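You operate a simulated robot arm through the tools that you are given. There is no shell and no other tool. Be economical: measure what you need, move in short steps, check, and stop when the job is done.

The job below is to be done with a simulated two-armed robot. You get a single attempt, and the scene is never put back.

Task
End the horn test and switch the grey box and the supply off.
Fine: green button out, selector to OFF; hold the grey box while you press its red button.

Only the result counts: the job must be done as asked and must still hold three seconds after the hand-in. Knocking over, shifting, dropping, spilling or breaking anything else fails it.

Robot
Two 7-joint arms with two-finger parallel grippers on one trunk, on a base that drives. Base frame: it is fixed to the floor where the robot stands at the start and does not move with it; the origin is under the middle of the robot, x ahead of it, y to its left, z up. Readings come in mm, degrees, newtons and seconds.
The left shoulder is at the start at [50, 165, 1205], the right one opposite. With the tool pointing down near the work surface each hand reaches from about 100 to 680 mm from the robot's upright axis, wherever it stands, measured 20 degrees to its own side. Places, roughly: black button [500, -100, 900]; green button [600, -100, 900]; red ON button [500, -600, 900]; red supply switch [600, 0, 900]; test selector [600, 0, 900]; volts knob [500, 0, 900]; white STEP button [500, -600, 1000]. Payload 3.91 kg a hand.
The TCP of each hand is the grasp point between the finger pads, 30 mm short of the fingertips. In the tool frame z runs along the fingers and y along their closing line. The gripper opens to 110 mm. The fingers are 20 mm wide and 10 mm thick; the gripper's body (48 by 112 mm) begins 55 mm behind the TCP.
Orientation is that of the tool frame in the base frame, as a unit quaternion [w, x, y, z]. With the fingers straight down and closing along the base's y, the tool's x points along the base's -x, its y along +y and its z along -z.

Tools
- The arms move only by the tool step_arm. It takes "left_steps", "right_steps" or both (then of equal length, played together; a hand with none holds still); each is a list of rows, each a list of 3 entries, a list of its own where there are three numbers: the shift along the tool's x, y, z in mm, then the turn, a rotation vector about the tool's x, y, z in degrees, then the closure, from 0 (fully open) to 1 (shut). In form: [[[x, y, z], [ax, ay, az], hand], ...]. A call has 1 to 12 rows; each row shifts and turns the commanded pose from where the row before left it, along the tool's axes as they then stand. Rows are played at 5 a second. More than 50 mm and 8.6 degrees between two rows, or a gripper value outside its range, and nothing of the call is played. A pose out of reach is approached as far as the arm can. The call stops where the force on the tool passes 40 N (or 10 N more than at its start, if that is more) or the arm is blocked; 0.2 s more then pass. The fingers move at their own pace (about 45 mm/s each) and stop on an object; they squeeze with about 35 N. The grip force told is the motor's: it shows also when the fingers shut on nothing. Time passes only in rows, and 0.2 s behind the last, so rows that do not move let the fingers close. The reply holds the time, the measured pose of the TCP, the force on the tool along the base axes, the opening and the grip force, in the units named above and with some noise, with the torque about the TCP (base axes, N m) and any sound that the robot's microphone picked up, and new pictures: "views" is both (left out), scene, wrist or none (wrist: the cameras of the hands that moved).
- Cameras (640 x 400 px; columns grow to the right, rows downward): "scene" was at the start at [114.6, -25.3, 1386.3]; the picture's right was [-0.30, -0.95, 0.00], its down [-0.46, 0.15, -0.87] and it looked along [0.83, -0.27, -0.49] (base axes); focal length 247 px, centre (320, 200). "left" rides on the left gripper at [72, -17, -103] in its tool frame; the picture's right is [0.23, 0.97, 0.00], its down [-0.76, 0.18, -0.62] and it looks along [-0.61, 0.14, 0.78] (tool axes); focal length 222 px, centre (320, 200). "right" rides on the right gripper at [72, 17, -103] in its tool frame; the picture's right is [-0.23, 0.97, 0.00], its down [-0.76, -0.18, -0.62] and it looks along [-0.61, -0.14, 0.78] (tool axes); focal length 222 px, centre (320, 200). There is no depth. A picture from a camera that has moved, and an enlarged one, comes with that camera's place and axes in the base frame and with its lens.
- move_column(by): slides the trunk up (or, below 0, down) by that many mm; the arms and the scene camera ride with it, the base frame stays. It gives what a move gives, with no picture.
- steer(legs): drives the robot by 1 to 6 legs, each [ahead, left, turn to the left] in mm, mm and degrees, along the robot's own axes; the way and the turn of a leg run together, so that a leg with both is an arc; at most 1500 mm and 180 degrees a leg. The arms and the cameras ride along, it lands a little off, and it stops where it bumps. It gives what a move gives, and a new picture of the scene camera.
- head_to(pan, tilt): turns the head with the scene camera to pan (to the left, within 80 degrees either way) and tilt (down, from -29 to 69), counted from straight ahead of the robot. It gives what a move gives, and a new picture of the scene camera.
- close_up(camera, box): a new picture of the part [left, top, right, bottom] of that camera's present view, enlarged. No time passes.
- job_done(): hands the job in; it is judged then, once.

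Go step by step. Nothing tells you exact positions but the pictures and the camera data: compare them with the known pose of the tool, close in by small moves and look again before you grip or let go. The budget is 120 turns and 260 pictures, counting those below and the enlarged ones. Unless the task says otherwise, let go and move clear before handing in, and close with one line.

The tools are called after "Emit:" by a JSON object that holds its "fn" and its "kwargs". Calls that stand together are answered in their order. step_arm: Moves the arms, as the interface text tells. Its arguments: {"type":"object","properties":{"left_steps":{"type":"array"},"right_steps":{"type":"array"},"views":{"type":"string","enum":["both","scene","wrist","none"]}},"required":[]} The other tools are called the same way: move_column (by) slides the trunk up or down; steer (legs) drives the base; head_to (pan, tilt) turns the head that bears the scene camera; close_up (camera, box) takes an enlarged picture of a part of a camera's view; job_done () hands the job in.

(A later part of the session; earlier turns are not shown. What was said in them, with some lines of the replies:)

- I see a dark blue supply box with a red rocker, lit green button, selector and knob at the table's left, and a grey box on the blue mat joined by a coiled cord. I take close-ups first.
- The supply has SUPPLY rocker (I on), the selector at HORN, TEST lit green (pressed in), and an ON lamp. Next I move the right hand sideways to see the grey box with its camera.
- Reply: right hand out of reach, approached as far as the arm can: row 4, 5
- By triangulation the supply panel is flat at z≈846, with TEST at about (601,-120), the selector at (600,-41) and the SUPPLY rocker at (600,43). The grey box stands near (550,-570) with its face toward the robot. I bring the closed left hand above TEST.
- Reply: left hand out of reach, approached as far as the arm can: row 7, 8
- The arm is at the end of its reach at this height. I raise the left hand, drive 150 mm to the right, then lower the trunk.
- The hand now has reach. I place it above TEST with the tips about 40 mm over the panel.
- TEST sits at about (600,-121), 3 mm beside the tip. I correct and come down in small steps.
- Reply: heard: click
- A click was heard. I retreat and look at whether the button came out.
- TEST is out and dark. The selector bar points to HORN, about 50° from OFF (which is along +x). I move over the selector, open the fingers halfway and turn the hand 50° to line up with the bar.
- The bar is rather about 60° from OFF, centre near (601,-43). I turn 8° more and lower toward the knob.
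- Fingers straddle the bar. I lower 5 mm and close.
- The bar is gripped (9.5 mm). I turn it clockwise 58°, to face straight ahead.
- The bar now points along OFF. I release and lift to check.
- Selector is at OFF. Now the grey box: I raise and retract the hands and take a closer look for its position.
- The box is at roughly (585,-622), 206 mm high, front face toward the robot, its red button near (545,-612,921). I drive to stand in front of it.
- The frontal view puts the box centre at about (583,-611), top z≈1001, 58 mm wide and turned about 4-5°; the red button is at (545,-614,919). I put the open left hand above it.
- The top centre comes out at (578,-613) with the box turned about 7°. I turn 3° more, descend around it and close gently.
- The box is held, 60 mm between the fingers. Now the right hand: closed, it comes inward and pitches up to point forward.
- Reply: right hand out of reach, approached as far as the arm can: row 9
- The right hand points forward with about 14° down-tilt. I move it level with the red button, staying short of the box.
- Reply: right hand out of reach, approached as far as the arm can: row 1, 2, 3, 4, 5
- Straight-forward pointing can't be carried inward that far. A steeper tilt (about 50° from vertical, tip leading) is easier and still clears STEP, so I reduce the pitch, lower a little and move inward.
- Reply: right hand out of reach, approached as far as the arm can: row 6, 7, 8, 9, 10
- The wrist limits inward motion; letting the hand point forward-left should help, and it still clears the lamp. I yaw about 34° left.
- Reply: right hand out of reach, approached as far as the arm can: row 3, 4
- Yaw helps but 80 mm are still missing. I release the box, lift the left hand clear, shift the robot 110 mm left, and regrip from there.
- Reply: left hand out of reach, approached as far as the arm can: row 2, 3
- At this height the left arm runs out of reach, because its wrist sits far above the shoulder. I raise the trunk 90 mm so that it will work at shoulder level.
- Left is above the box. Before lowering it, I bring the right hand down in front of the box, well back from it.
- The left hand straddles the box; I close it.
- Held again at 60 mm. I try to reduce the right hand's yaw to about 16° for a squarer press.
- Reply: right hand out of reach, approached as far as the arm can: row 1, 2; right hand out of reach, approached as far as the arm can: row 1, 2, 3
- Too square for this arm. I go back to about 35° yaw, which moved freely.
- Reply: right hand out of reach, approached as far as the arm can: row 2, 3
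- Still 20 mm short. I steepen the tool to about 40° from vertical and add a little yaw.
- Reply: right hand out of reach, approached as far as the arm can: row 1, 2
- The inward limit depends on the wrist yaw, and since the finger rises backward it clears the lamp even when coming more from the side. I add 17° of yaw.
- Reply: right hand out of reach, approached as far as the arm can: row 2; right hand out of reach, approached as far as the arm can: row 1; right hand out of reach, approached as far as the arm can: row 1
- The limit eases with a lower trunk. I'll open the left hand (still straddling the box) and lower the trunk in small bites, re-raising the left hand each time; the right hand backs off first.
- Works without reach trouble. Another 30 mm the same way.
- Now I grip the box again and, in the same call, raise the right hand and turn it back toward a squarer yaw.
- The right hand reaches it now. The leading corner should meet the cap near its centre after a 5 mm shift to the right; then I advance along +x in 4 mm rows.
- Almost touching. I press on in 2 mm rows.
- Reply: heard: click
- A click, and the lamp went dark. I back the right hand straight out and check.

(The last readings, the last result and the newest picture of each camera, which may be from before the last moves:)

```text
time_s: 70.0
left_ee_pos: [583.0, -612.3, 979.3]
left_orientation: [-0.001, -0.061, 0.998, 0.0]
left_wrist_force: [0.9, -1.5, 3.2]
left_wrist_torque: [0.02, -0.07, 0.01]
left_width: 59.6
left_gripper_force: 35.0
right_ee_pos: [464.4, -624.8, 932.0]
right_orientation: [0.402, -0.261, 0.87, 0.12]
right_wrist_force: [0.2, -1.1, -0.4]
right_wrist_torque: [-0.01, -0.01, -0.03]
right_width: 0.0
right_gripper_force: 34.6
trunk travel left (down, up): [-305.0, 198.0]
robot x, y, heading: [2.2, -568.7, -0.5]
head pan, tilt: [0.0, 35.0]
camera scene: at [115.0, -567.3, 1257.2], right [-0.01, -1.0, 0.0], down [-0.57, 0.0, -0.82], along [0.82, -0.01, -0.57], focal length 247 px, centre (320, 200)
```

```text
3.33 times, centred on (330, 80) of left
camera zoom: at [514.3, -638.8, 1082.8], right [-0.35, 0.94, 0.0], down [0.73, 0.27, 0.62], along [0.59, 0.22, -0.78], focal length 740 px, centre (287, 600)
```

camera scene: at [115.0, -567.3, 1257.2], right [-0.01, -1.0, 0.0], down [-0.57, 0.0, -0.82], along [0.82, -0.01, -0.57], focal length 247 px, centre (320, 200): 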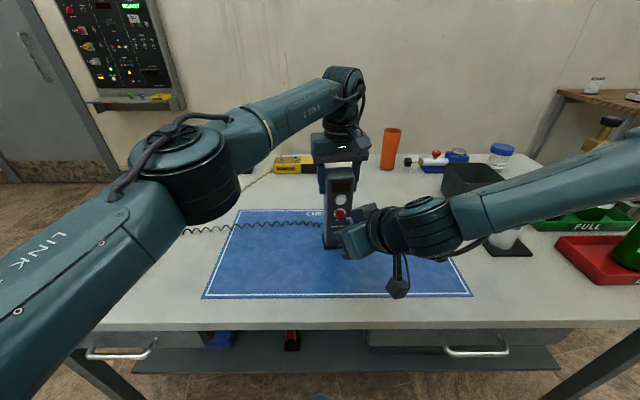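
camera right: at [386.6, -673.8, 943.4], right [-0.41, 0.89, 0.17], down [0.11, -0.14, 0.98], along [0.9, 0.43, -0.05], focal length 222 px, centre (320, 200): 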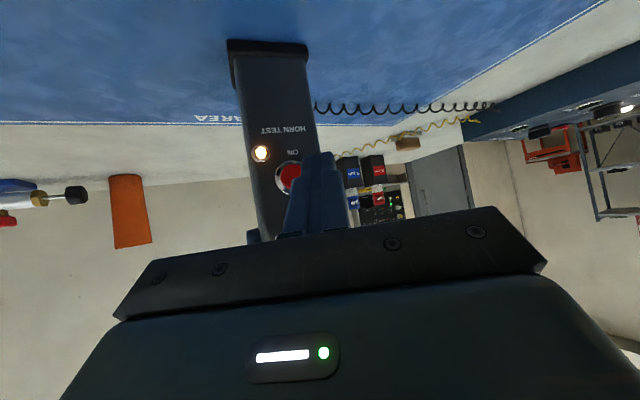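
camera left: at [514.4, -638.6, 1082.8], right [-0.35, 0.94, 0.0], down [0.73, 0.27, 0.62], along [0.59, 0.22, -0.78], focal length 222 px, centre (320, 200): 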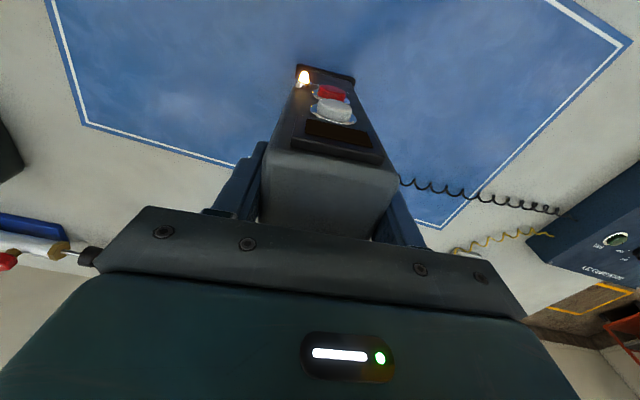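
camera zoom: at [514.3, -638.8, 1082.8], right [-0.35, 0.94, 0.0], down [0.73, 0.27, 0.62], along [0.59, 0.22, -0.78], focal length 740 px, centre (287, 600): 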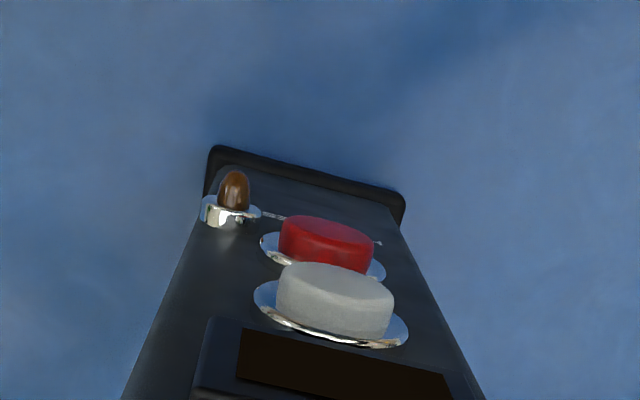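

The grey box is off. I open the left hand and lift both hands with the trunk, which raises them straight up.

Emit:
{"fn": "step_arm", "kwargs": {"left_steps": [[[0, 0, 0], [0, 0, 0], 0.4], [[0, 0, 0], [0, 0, 0], 0.2], [[0, 0, 0], [0, 0, 0], 0], [[0, 0, 0], [0, 0, 0], 0]], "right_steps": [[[0, 0, -20], [0, 0, 0], 1], [[0, 0, -20], [0, 0, 0], 1], [[0, 0, 0], [0, 0, 0], 1], [[0, 0, 0], [0, 0, 0], 1]], "views": "none"}}

Emit:
{"fn": "move_column", "kwargs": {"by": 110}}

```text
time_s: 71.0
left_ee_pos: [584.0, -612.2, 979.2]
left_orientation: [0.0, -0.062, 0.998, 0.0]
left_wrist_force: [0.1, -0.8, 0.4]
left_wrist_torque: [0.03, -0.02, 0.0]
left_width: 110.0
left_gripper_force: 0.1
right_ee_pos: [438.9, -639.5, 957.6]
right_orientation: [0.402, -0.261, 0.87, 0.12]
right_wrist_force: [0.2, -0.2, -0.9]
right_wrist_torque: [0.06, 0.0, -0.02]
right_width: 0.0
right_gripper_force: 34.9
trunk travel left (down, up): [-305.0, 198.0]
robot x, y, heading: [0.6, -570.0, -0.3]
head pan, tilt: [0.0, 35.0]
```

```text
time_s: 72.4
left_ee_pos: [583.1, -612.6, 1089.5]
left_orientation: [0.0, -0.063, 0.998, 0.0]
left_wrist_force: [0.1, -0.7, -0.2]
left_wrist_torque: [0.05, -0.03, -0.05]
left_width: 110.0
left_gripper_force: 0.1
right_ee_pos: [438.5, -639.0, 1067.0]
right_orientation: [0.401, -0.261, 0.87, 0.121]
right_wrist_force: [-0.5, -0.9, -0.2]
right_wrist_torque: [0.0, -0.01, 0.0]
right_width: 0.0
right_gripper_force: 35.2
trunk travel left (down, up): [-415.0, 88.0]
robot x, y, heading: [0.5, -567.1, -0.5]
head pan, tilt: [0.0, 35.0]
```

Clear above the box. I drive back left toward the supply.

Emit:
{"fn": "steer", "kwargs": {"legs": [[0, 440, 0]]}}

Emit:
{"fn": "step_arm", "kwargs": {"right_steps": [[[0, -30, -30], [0, 0, 0], 1], [[0, -30, -30], [0, 0, 0], 1], [[0, -30, 0], [0, 0, 0], 1]], "views": "none"}}

Emit:
{"fn": "move_column", "kwargs": {"by": -70}}

```text
time_s: 76.8
left_ee_pos: [587.6, -180.4, 1088.7]
left_orientation: [0.0, -0.063, 0.998, 0.0]
left_wrist_force: [0.2, -0.5, 0.0]
left_wrist_torque: [0.01, 0.01, -0.01]
left_width: 109.8
left_gripper_force: 0.0
right_ee_pos: [441.2, -207.0, 1067.5]
right_orientation: [0.401, -0.262, 0.87, 0.12]
right_wrist_force: [0.1, 0.9, -0.8]
right_wrist_torque: [-0.02, 0.0, -0.01]
right_width: 0.0
right_gripper_force: 34.7
trunk travel left (down, up): [-415.0, 88.0]
robot x, y, heading: [3.2, -138.2, -0.3]
head pan, tilt: [0.0, 35.0]
camera scene: at [118.3, -135.2, 1367.2], right [-0.01, -1.0, 0.0], down [-0.57, 0.0, -0.82], along [0.82, -0.01, -0.57], focal length 247 px, centre (320, 200)
```

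scene: 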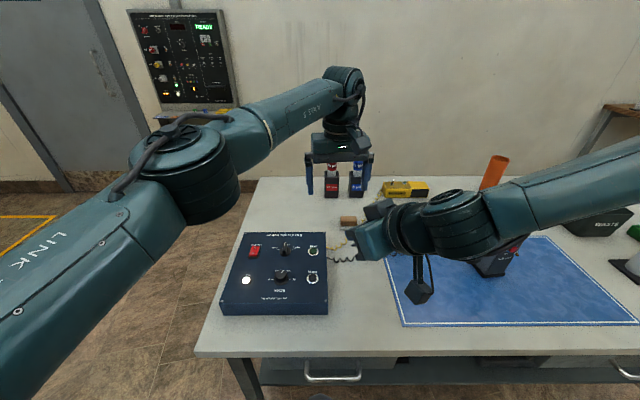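

```text
time_s: 77.6
left_ee_pos: [587.1, -179.2, 1088.8]
left_orientation: [0.0, -0.064, 0.998, 0.0]
left_wrist_force: [0.1, 0.3, -0.2]
left_wrist_torque: [-0.02, 0.02, 0.01]
left_width: 109.9
left_gripper_force: 0.1
right_ee_pos: [454.4, -308.3, 1108.5]
right_orientation: [0.401, -0.262, 0.869, 0.122]
right_wrist_force: [-0.2, 0.3, -0.2]
right_wrist_torque: [0.02, 0.0, 0.01]
right_width: 0.1
right_gripper_force: 35.2
trunk travel left (down, up): [-415.0, 88.0]
robot x, y, heading: [2.8, -137.3, -0.4]
head pan, tilt: [0.0, 35.0]
```

```text
time_s: 78.7
left_ee_pos: [587.9, -179.3, 1019.4]
left_orientation: [0.0, -0.063, 0.998, 0.0]
left_wrist_force: [0.0, 0.4, 0.6]
left_wrist_torque: [0.0, -0.01, -0.02]
left_width: 110.2
left_gripper_force: 0.1
right_ee_pos: [452.1, -307.9, 1038.3]
right_orientation: [0.401, -0.262, 0.869, 0.121]
right_wrist_force: [-0.3, -0.5, 0.0]
right_wrist_torque: [0.04, 0.02, -0.02]
right_width: 0.0
right_gripper_force: 35.0
trunk travel left (down, up): [-345.0, 158.0]
robot x, y, heading: [4.5, -143.6, -0.2]
head pan, tilt: [0.0, 35.0]
```

Now the left hand: square up, close, and move above the near (O) end of the rocker at about (588,42).

Emit:
{"fn": "step_arm", "kwargs": {"left_steps": [[[0, 0, 0], [0, 0, 7.2], 1], [[0, 44.4, 16], [0, 0, 0], 1], [[0, 44.4, 16], [0, 0, 0], 1], [[0, 44.4, 16], [0, 0, 0], 1], [[0, 44.4, 16], [0, 0, 0], 1], [[0, 44.4, 16], [0, 0, 0], 1], [[0, 0, 0], [0, 0, 0], 1]]}}

Emit:
{"fn": "close_up", "kwargs": {"camera": "left", "box": [240, 80, 420, 240]}}

```text
time_s: 80.2
left_ee_pos: [588.8, 42.7, 939.1]
left_orientation: [0.0, 0.001, 1.0, 0.0]
left_wrist_force: [0.6, 1.2, -0.2]
left_wrist_torque: [-0.03, -0.01, -0.02]
left_width: 0.1
left_gripper_force: 31.5
right_ee_pos: [453.0, -307.9, 1038.2]
right_orientation: [0.401, -0.261, 0.87, 0.12]
right_wrist_force: [0.0, 0.0, 0.0]
right_wrist_torque: [0.0, -0.04, 0.02]
right_width: 0.0
right_gripper_force: 34.4
trunk travel left (down, up): [-345.0, 158.0]
robot x, y, heading: [-0.0, -137.0, -0.2]
head pan, tilt: [0.0, 35.0]
camera scene: at [118.2, -135.6, 1297.2], right [-0.01, -1.0, 0.0], down [-0.57, 0.0, -0.82], along [0.82, -0.01, -0.57], focal length 247 px, centre (320, 200)
camera left: at [516.6, 24.5, 1042.5], right [-0.23, 0.97, 0.0], down [0.76, 0.18, 0.62], along [0.61, 0.14, -0.78], focal length 222 px, centre (320, 200)
```

scene: 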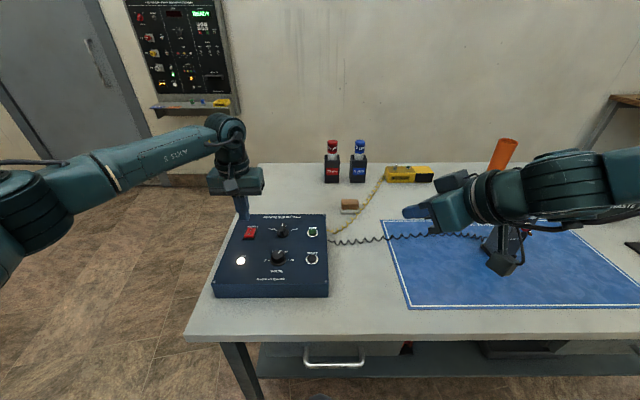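
left: 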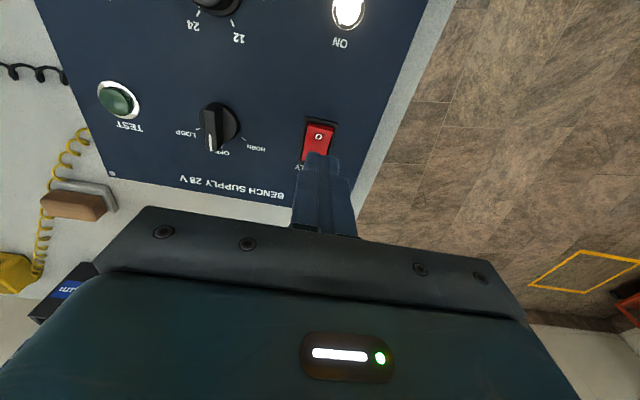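

```text
2.50 times, centred on (330, 160) of left
camera zoom: at [516.6, 24.5, 1042.5], right [-0.23, 0.97, 0.0], down [0.76, 0.18, 0.62], along [0.61, 0.14, -0.78], focal length 555 px, centre (295, 300)
```

zoom: 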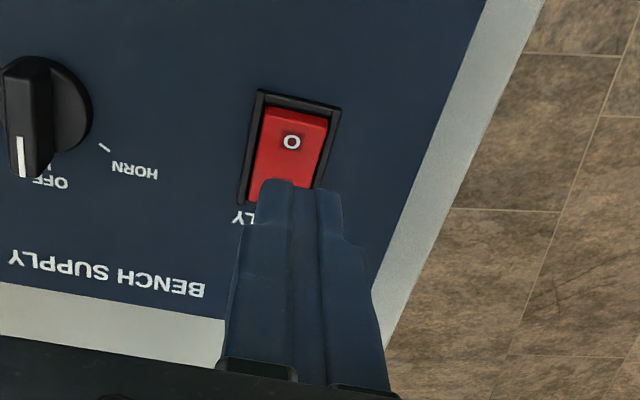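

The O end centre is about (591,41), under the tip. I lower onto it.

Emit:
{"fn": "step_arm", "kwargs": {"left_steps": [[[0, -1, 12], [0, 0, 0], 1], [[0, 0, 12], [0, 0, 0], 1], [[0, 0, 12], [0, 0, 0], 1], [[0, 0, 3], [0, 0, 0], 1], [[0, 0, 3], [0, 0, 0], 1], [[0, 0, 3], [0, 0, 0], 1]], "views": "wrist"}}

```text
time_s: 81.7
left_ee_pos: [586.4, 41.6, 895.3]
left_orientation: [0.0, 0.0, 1.0, 0.0]
left_wrist_force: [-0.4, 0.6, -0.1]
left_wrist_torque: [-0.03, 0.0, -0.02]
left_width: 0.1
left_gripper_force: 34.6
right_ee_pos: [453.6, -307.8, 1038.5]
right_orientation: [0.401, -0.262, 0.87, 0.121]
right_wrist_force: [-0.8, 1.2, -0.5]
right_wrist_torque: [0.02, -0.04, 0.04]
right_width: 0.2
right_gripper_force: 35.2
trunk travel left (down, up): [-345.0, 158.0]
robot x, y, heading: [2.9, -132.6, -0.4]
head pan, tilt: [0.0, 35.0]
camera left: at [514.6, 23.7, 997.4], right [-0.23, 0.97, 0.0], down [0.76, 0.18, 0.62], along [0.61, 0.14, -0.78], focal length 222 px, centre (320, 200)
```

left: 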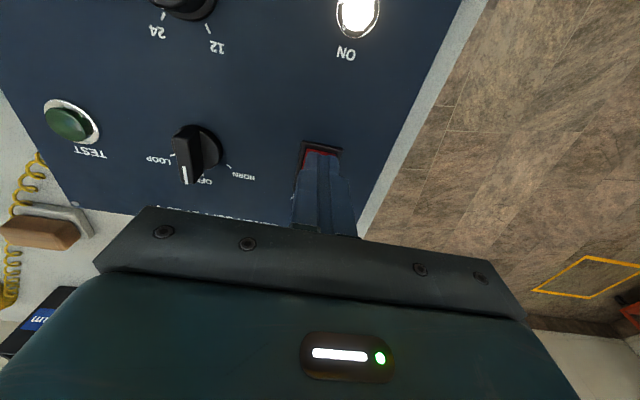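

Emit:
{"fn": "step_arm", "kwargs": {"left_steps": [[[0, 0, 2], [0, 0, 0], 1], [[0, 0, 2], [0, 0, 0], 1], [[0, 0, 2], [0, 0, 0], 1]], "views": "wrist"}}

```text
time_s: 82.5
left_ee_pos: [586.2, 40.9, 888.4]
left_orientation: [0.0, 0.0, 1.0, 0.001]
left_wrist_force: [-0.4, 0.6, 0.1]
left_wrist_torque: [0.01, 0.03, -0.02]
left_width: 0.1
left_gripper_force: 35.0
right_ee_pos: [452.7, -308.0, 1037.5]
right_orientation: [0.402, -0.261, 0.869, 0.121]
right_wrist_force: [-0.1, 0.3, -0.1]
right_wrist_torque: [0.0, -0.03, 0.02]
right_width: 0.0
right_gripper_force: 34.8
trunk travel left (down, up): [-345.0, 158.0]
robot x, y, heading: [3.2, -133.7, -0.2]
head pan, tilt: [0.0, 35.0]
camera left: at [515.0, 23.6, 992.1], right [-0.23, 0.97, 0.0], down [0.76, 0.18, 0.62], along [0.61, 0.14, -0.78], focal length 222 px, centre (320, 200)
```

left: 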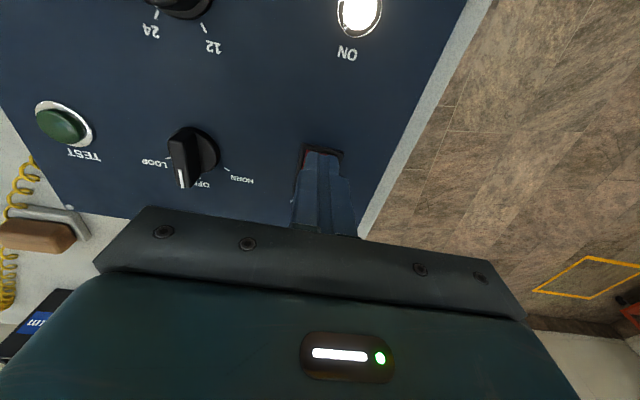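

Emit:
{"fn": "step_arm", "kwargs": {"left_steps": [[[0, 0, 2], [0, 0, 0], 1], [[0, 0, 2], [0, 0, 0], 1], [[0, 0, 1], [0, 0, 0], 1]], "views": "wrist"}}

```text
time_s: 83.2
left_ee_pos: [586.5, 42.5, 887.0]
left_orientation: [0.004, 0.0, 1.0, -0.001]
left_wrist_force: [-0.8, 3.6, 22.7]
left_wrist_torque: [0.14, -0.22, -0.24]
left_width: 0.0
left_gripper_force: 35.0
right_ee_pos: [452.4, -308.2, 1039.0]
right_orientation: [0.402, -0.262, 0.869, 0.121]
right_wrist_force: [0.7, 0.0, -1.0]
right_wrist_torque: [0.02, -0.02, -0.01]
right_width: 0.1
right_gripper_force: 34.6
trunk travel left (down, up): [-345.0, 158.0]
robot x, y, heading: [7.0, -138.0, -0.5]
head pan, tilt: [0.0, 35.0]
camera left: at [514.0, 23.6, 990.6], right [-0.23, 0.97, 0.0], down [0.76, 0.18, 0.63], along [0.61, 0.14, -0.78], focal length 222 px, centre (320, 200)
```

left: 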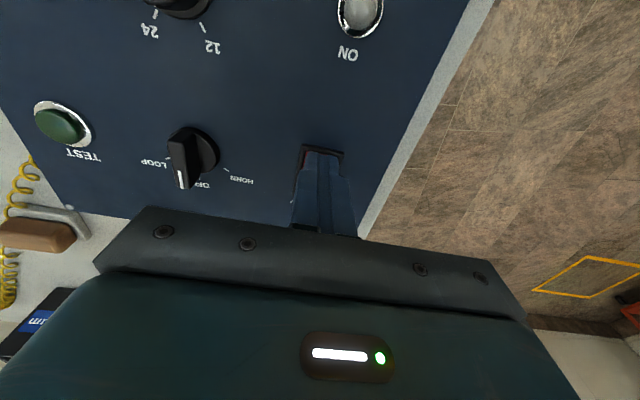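

The ON lamp went out at 22.7 N, so the rocker is over. I retreat straight up and verify.

Emit:
{"fn": "step_arm", "kwargs": {"left_steps": [[[0, 0, -8], [0, 0, 0], 1], [[0, 0, -20], [0, 0, 0], 1], [[0, 0, -40], [0, 0, 0], 1], [[20, 0, -40], [0, 0, 0], 1], [[20, 0, -40], [0, 0, 0], 1]], "views": "both"}}

Emit:
{"fn": "close_up", "kwargs": {"camera": "left", "box": [150, 20, 420, 200]}}

Emit:
{"fn": "close_up", "kwargs": {"camera": "scene", "box": [200, 200, 350, 310]}}

Emit:
{"fn": "head_to", "kwargs": {"pan": -38, "tilt": 30}}

```text
time_s: 84.5
left_ee_pos: [545.5, 41.7, 1032.5]
left_orientation: [0.001, 0.0, 1.0, 0.0]
left_wrist_force: [-0.9, 0.2, -0.5]
left_wrist_torque: [0.0, 0.0, -0.03]
left_width: 0.0
left_gripper_force: 35.0
right_ee_pos: [452.4, -308.3, 1037.7]
right_orientation: [0.402, -0.262, 0.869, 0.121]
right_wrist_force: [0.3, -0.4, -0.1]
right_wrist_torque: [0.0, -0.02, 0.0]
right_width: 0.0
right_gripper_force: 34.8
trunk travel left (down, up): [-345.0, 158.0]
robot x, y, heading: [0.9, -136.1, -0.3]
head pan, tilt: [0.0, 35.0]
camera scene: at [117.8, -135.5, 1297.2], right [-0.01, -1.0, 0.0], down [-0.57, 0.0, -0.82], along [0.82, -0.01, -0.57], focal length 247 px, centre (320, 200)
camera left: at [473.3, 23.6, 1135.6], right [-0.23, 0.97, 0.0], down [0.76, 0.18, 0.62], along [0.61, 0.14, -0.78], focal length 222 px, centre (320, 200)
```

scene: 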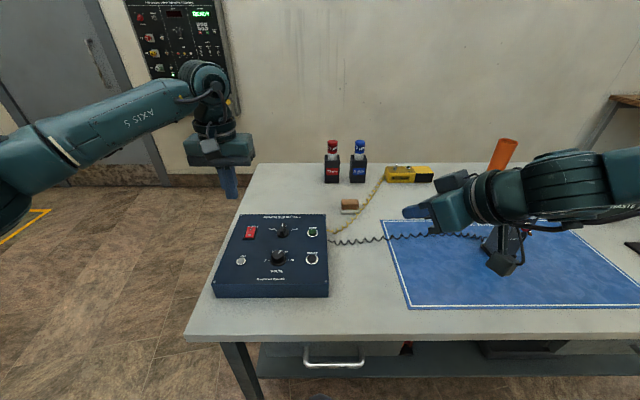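
left: 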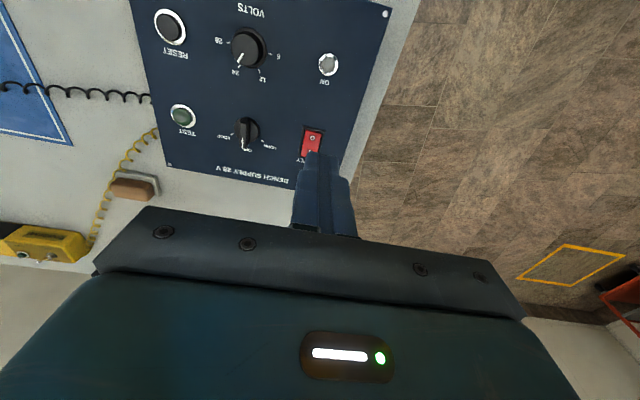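

```text
2.22 times, centred on (285, 110) of left
camera zoom: at [473.3, 23.6, 1135.6], right [-0.23, 0.97, 0.0], down [0.76, 0.18, 0.62], along [0.61, 0.14, -0.78], focal length 494 px, centre (398, 400)
```

zoom: 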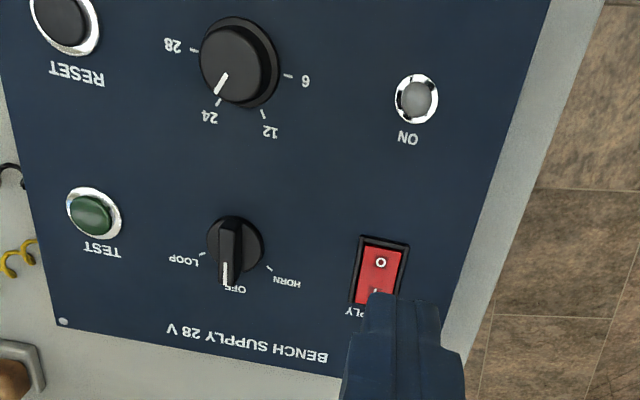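

```text
3.64 times, centred on (275, 255) of scene
camera zoom: at [117.8, -135.5, 1297.2], right [-0.01, -1.0, 0.0], down [-0.57, 0.0, -0.82], along [0.82, -0.01, -0.57], focal length 899 px, centre (484, 0)
```

zoom: 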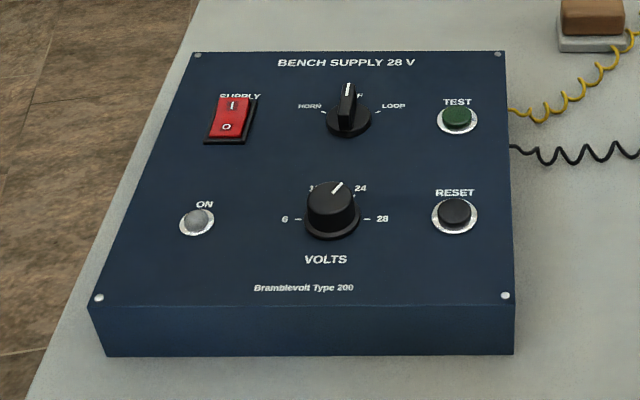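

```text
time_s: 85.5
left_ee_pos: [546.1, 41.4, 1029.9]
left_orientation: [-0.001, 0.001, 1.0, 0.0]
left_wrist_force: [-0.1, -0.2, -0.1]
left_wrist_torque: [-0.02, 0.01, 0.03]
left_width: 0.1
left_gripper_force: 34.7
right_ee_pos: [455.3, -307.2, 1037.9]
right_orientation: [0.402, -0.261, 0.869, 0.12]
right_wrist_force: [0.2, 0.1, 0.2]
right_wrist_torque: [-0.02, -0.04, 0.0]
right_width: 0.1
right_gripper_force: 34.9
trunk travel left (down, up): [-345.0, 158.0]
robot x, y, heading: [3.5, -137.8, -0.4]
head pan, tilt: [-38.0, 30.0]
camera scene: at [101.2, -190.8, 1304.9], right [-0.62, -0.78, 0.0], down [-0.39, 0.31, -0.87], along [0.68, -0.54, -0.5], focal length 247 px, centre (320, 200)
```

scene: 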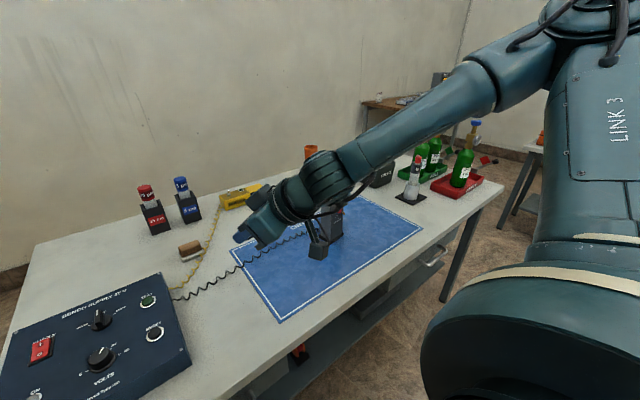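

TEST is out and dark, the selector is at OFF, the supply rocker is at O with its lamp out, and the grey box is upright with its lamp out. Both hands are clear, so I hand in.

Emit:
{"fn": "job_done", "kwargs": {}}

```text
The job is handed in.
```

The horn test is ended, and the grey box and the supply are both switched off: green button out, selector at OFF, and all lamps dark when I handed it in.
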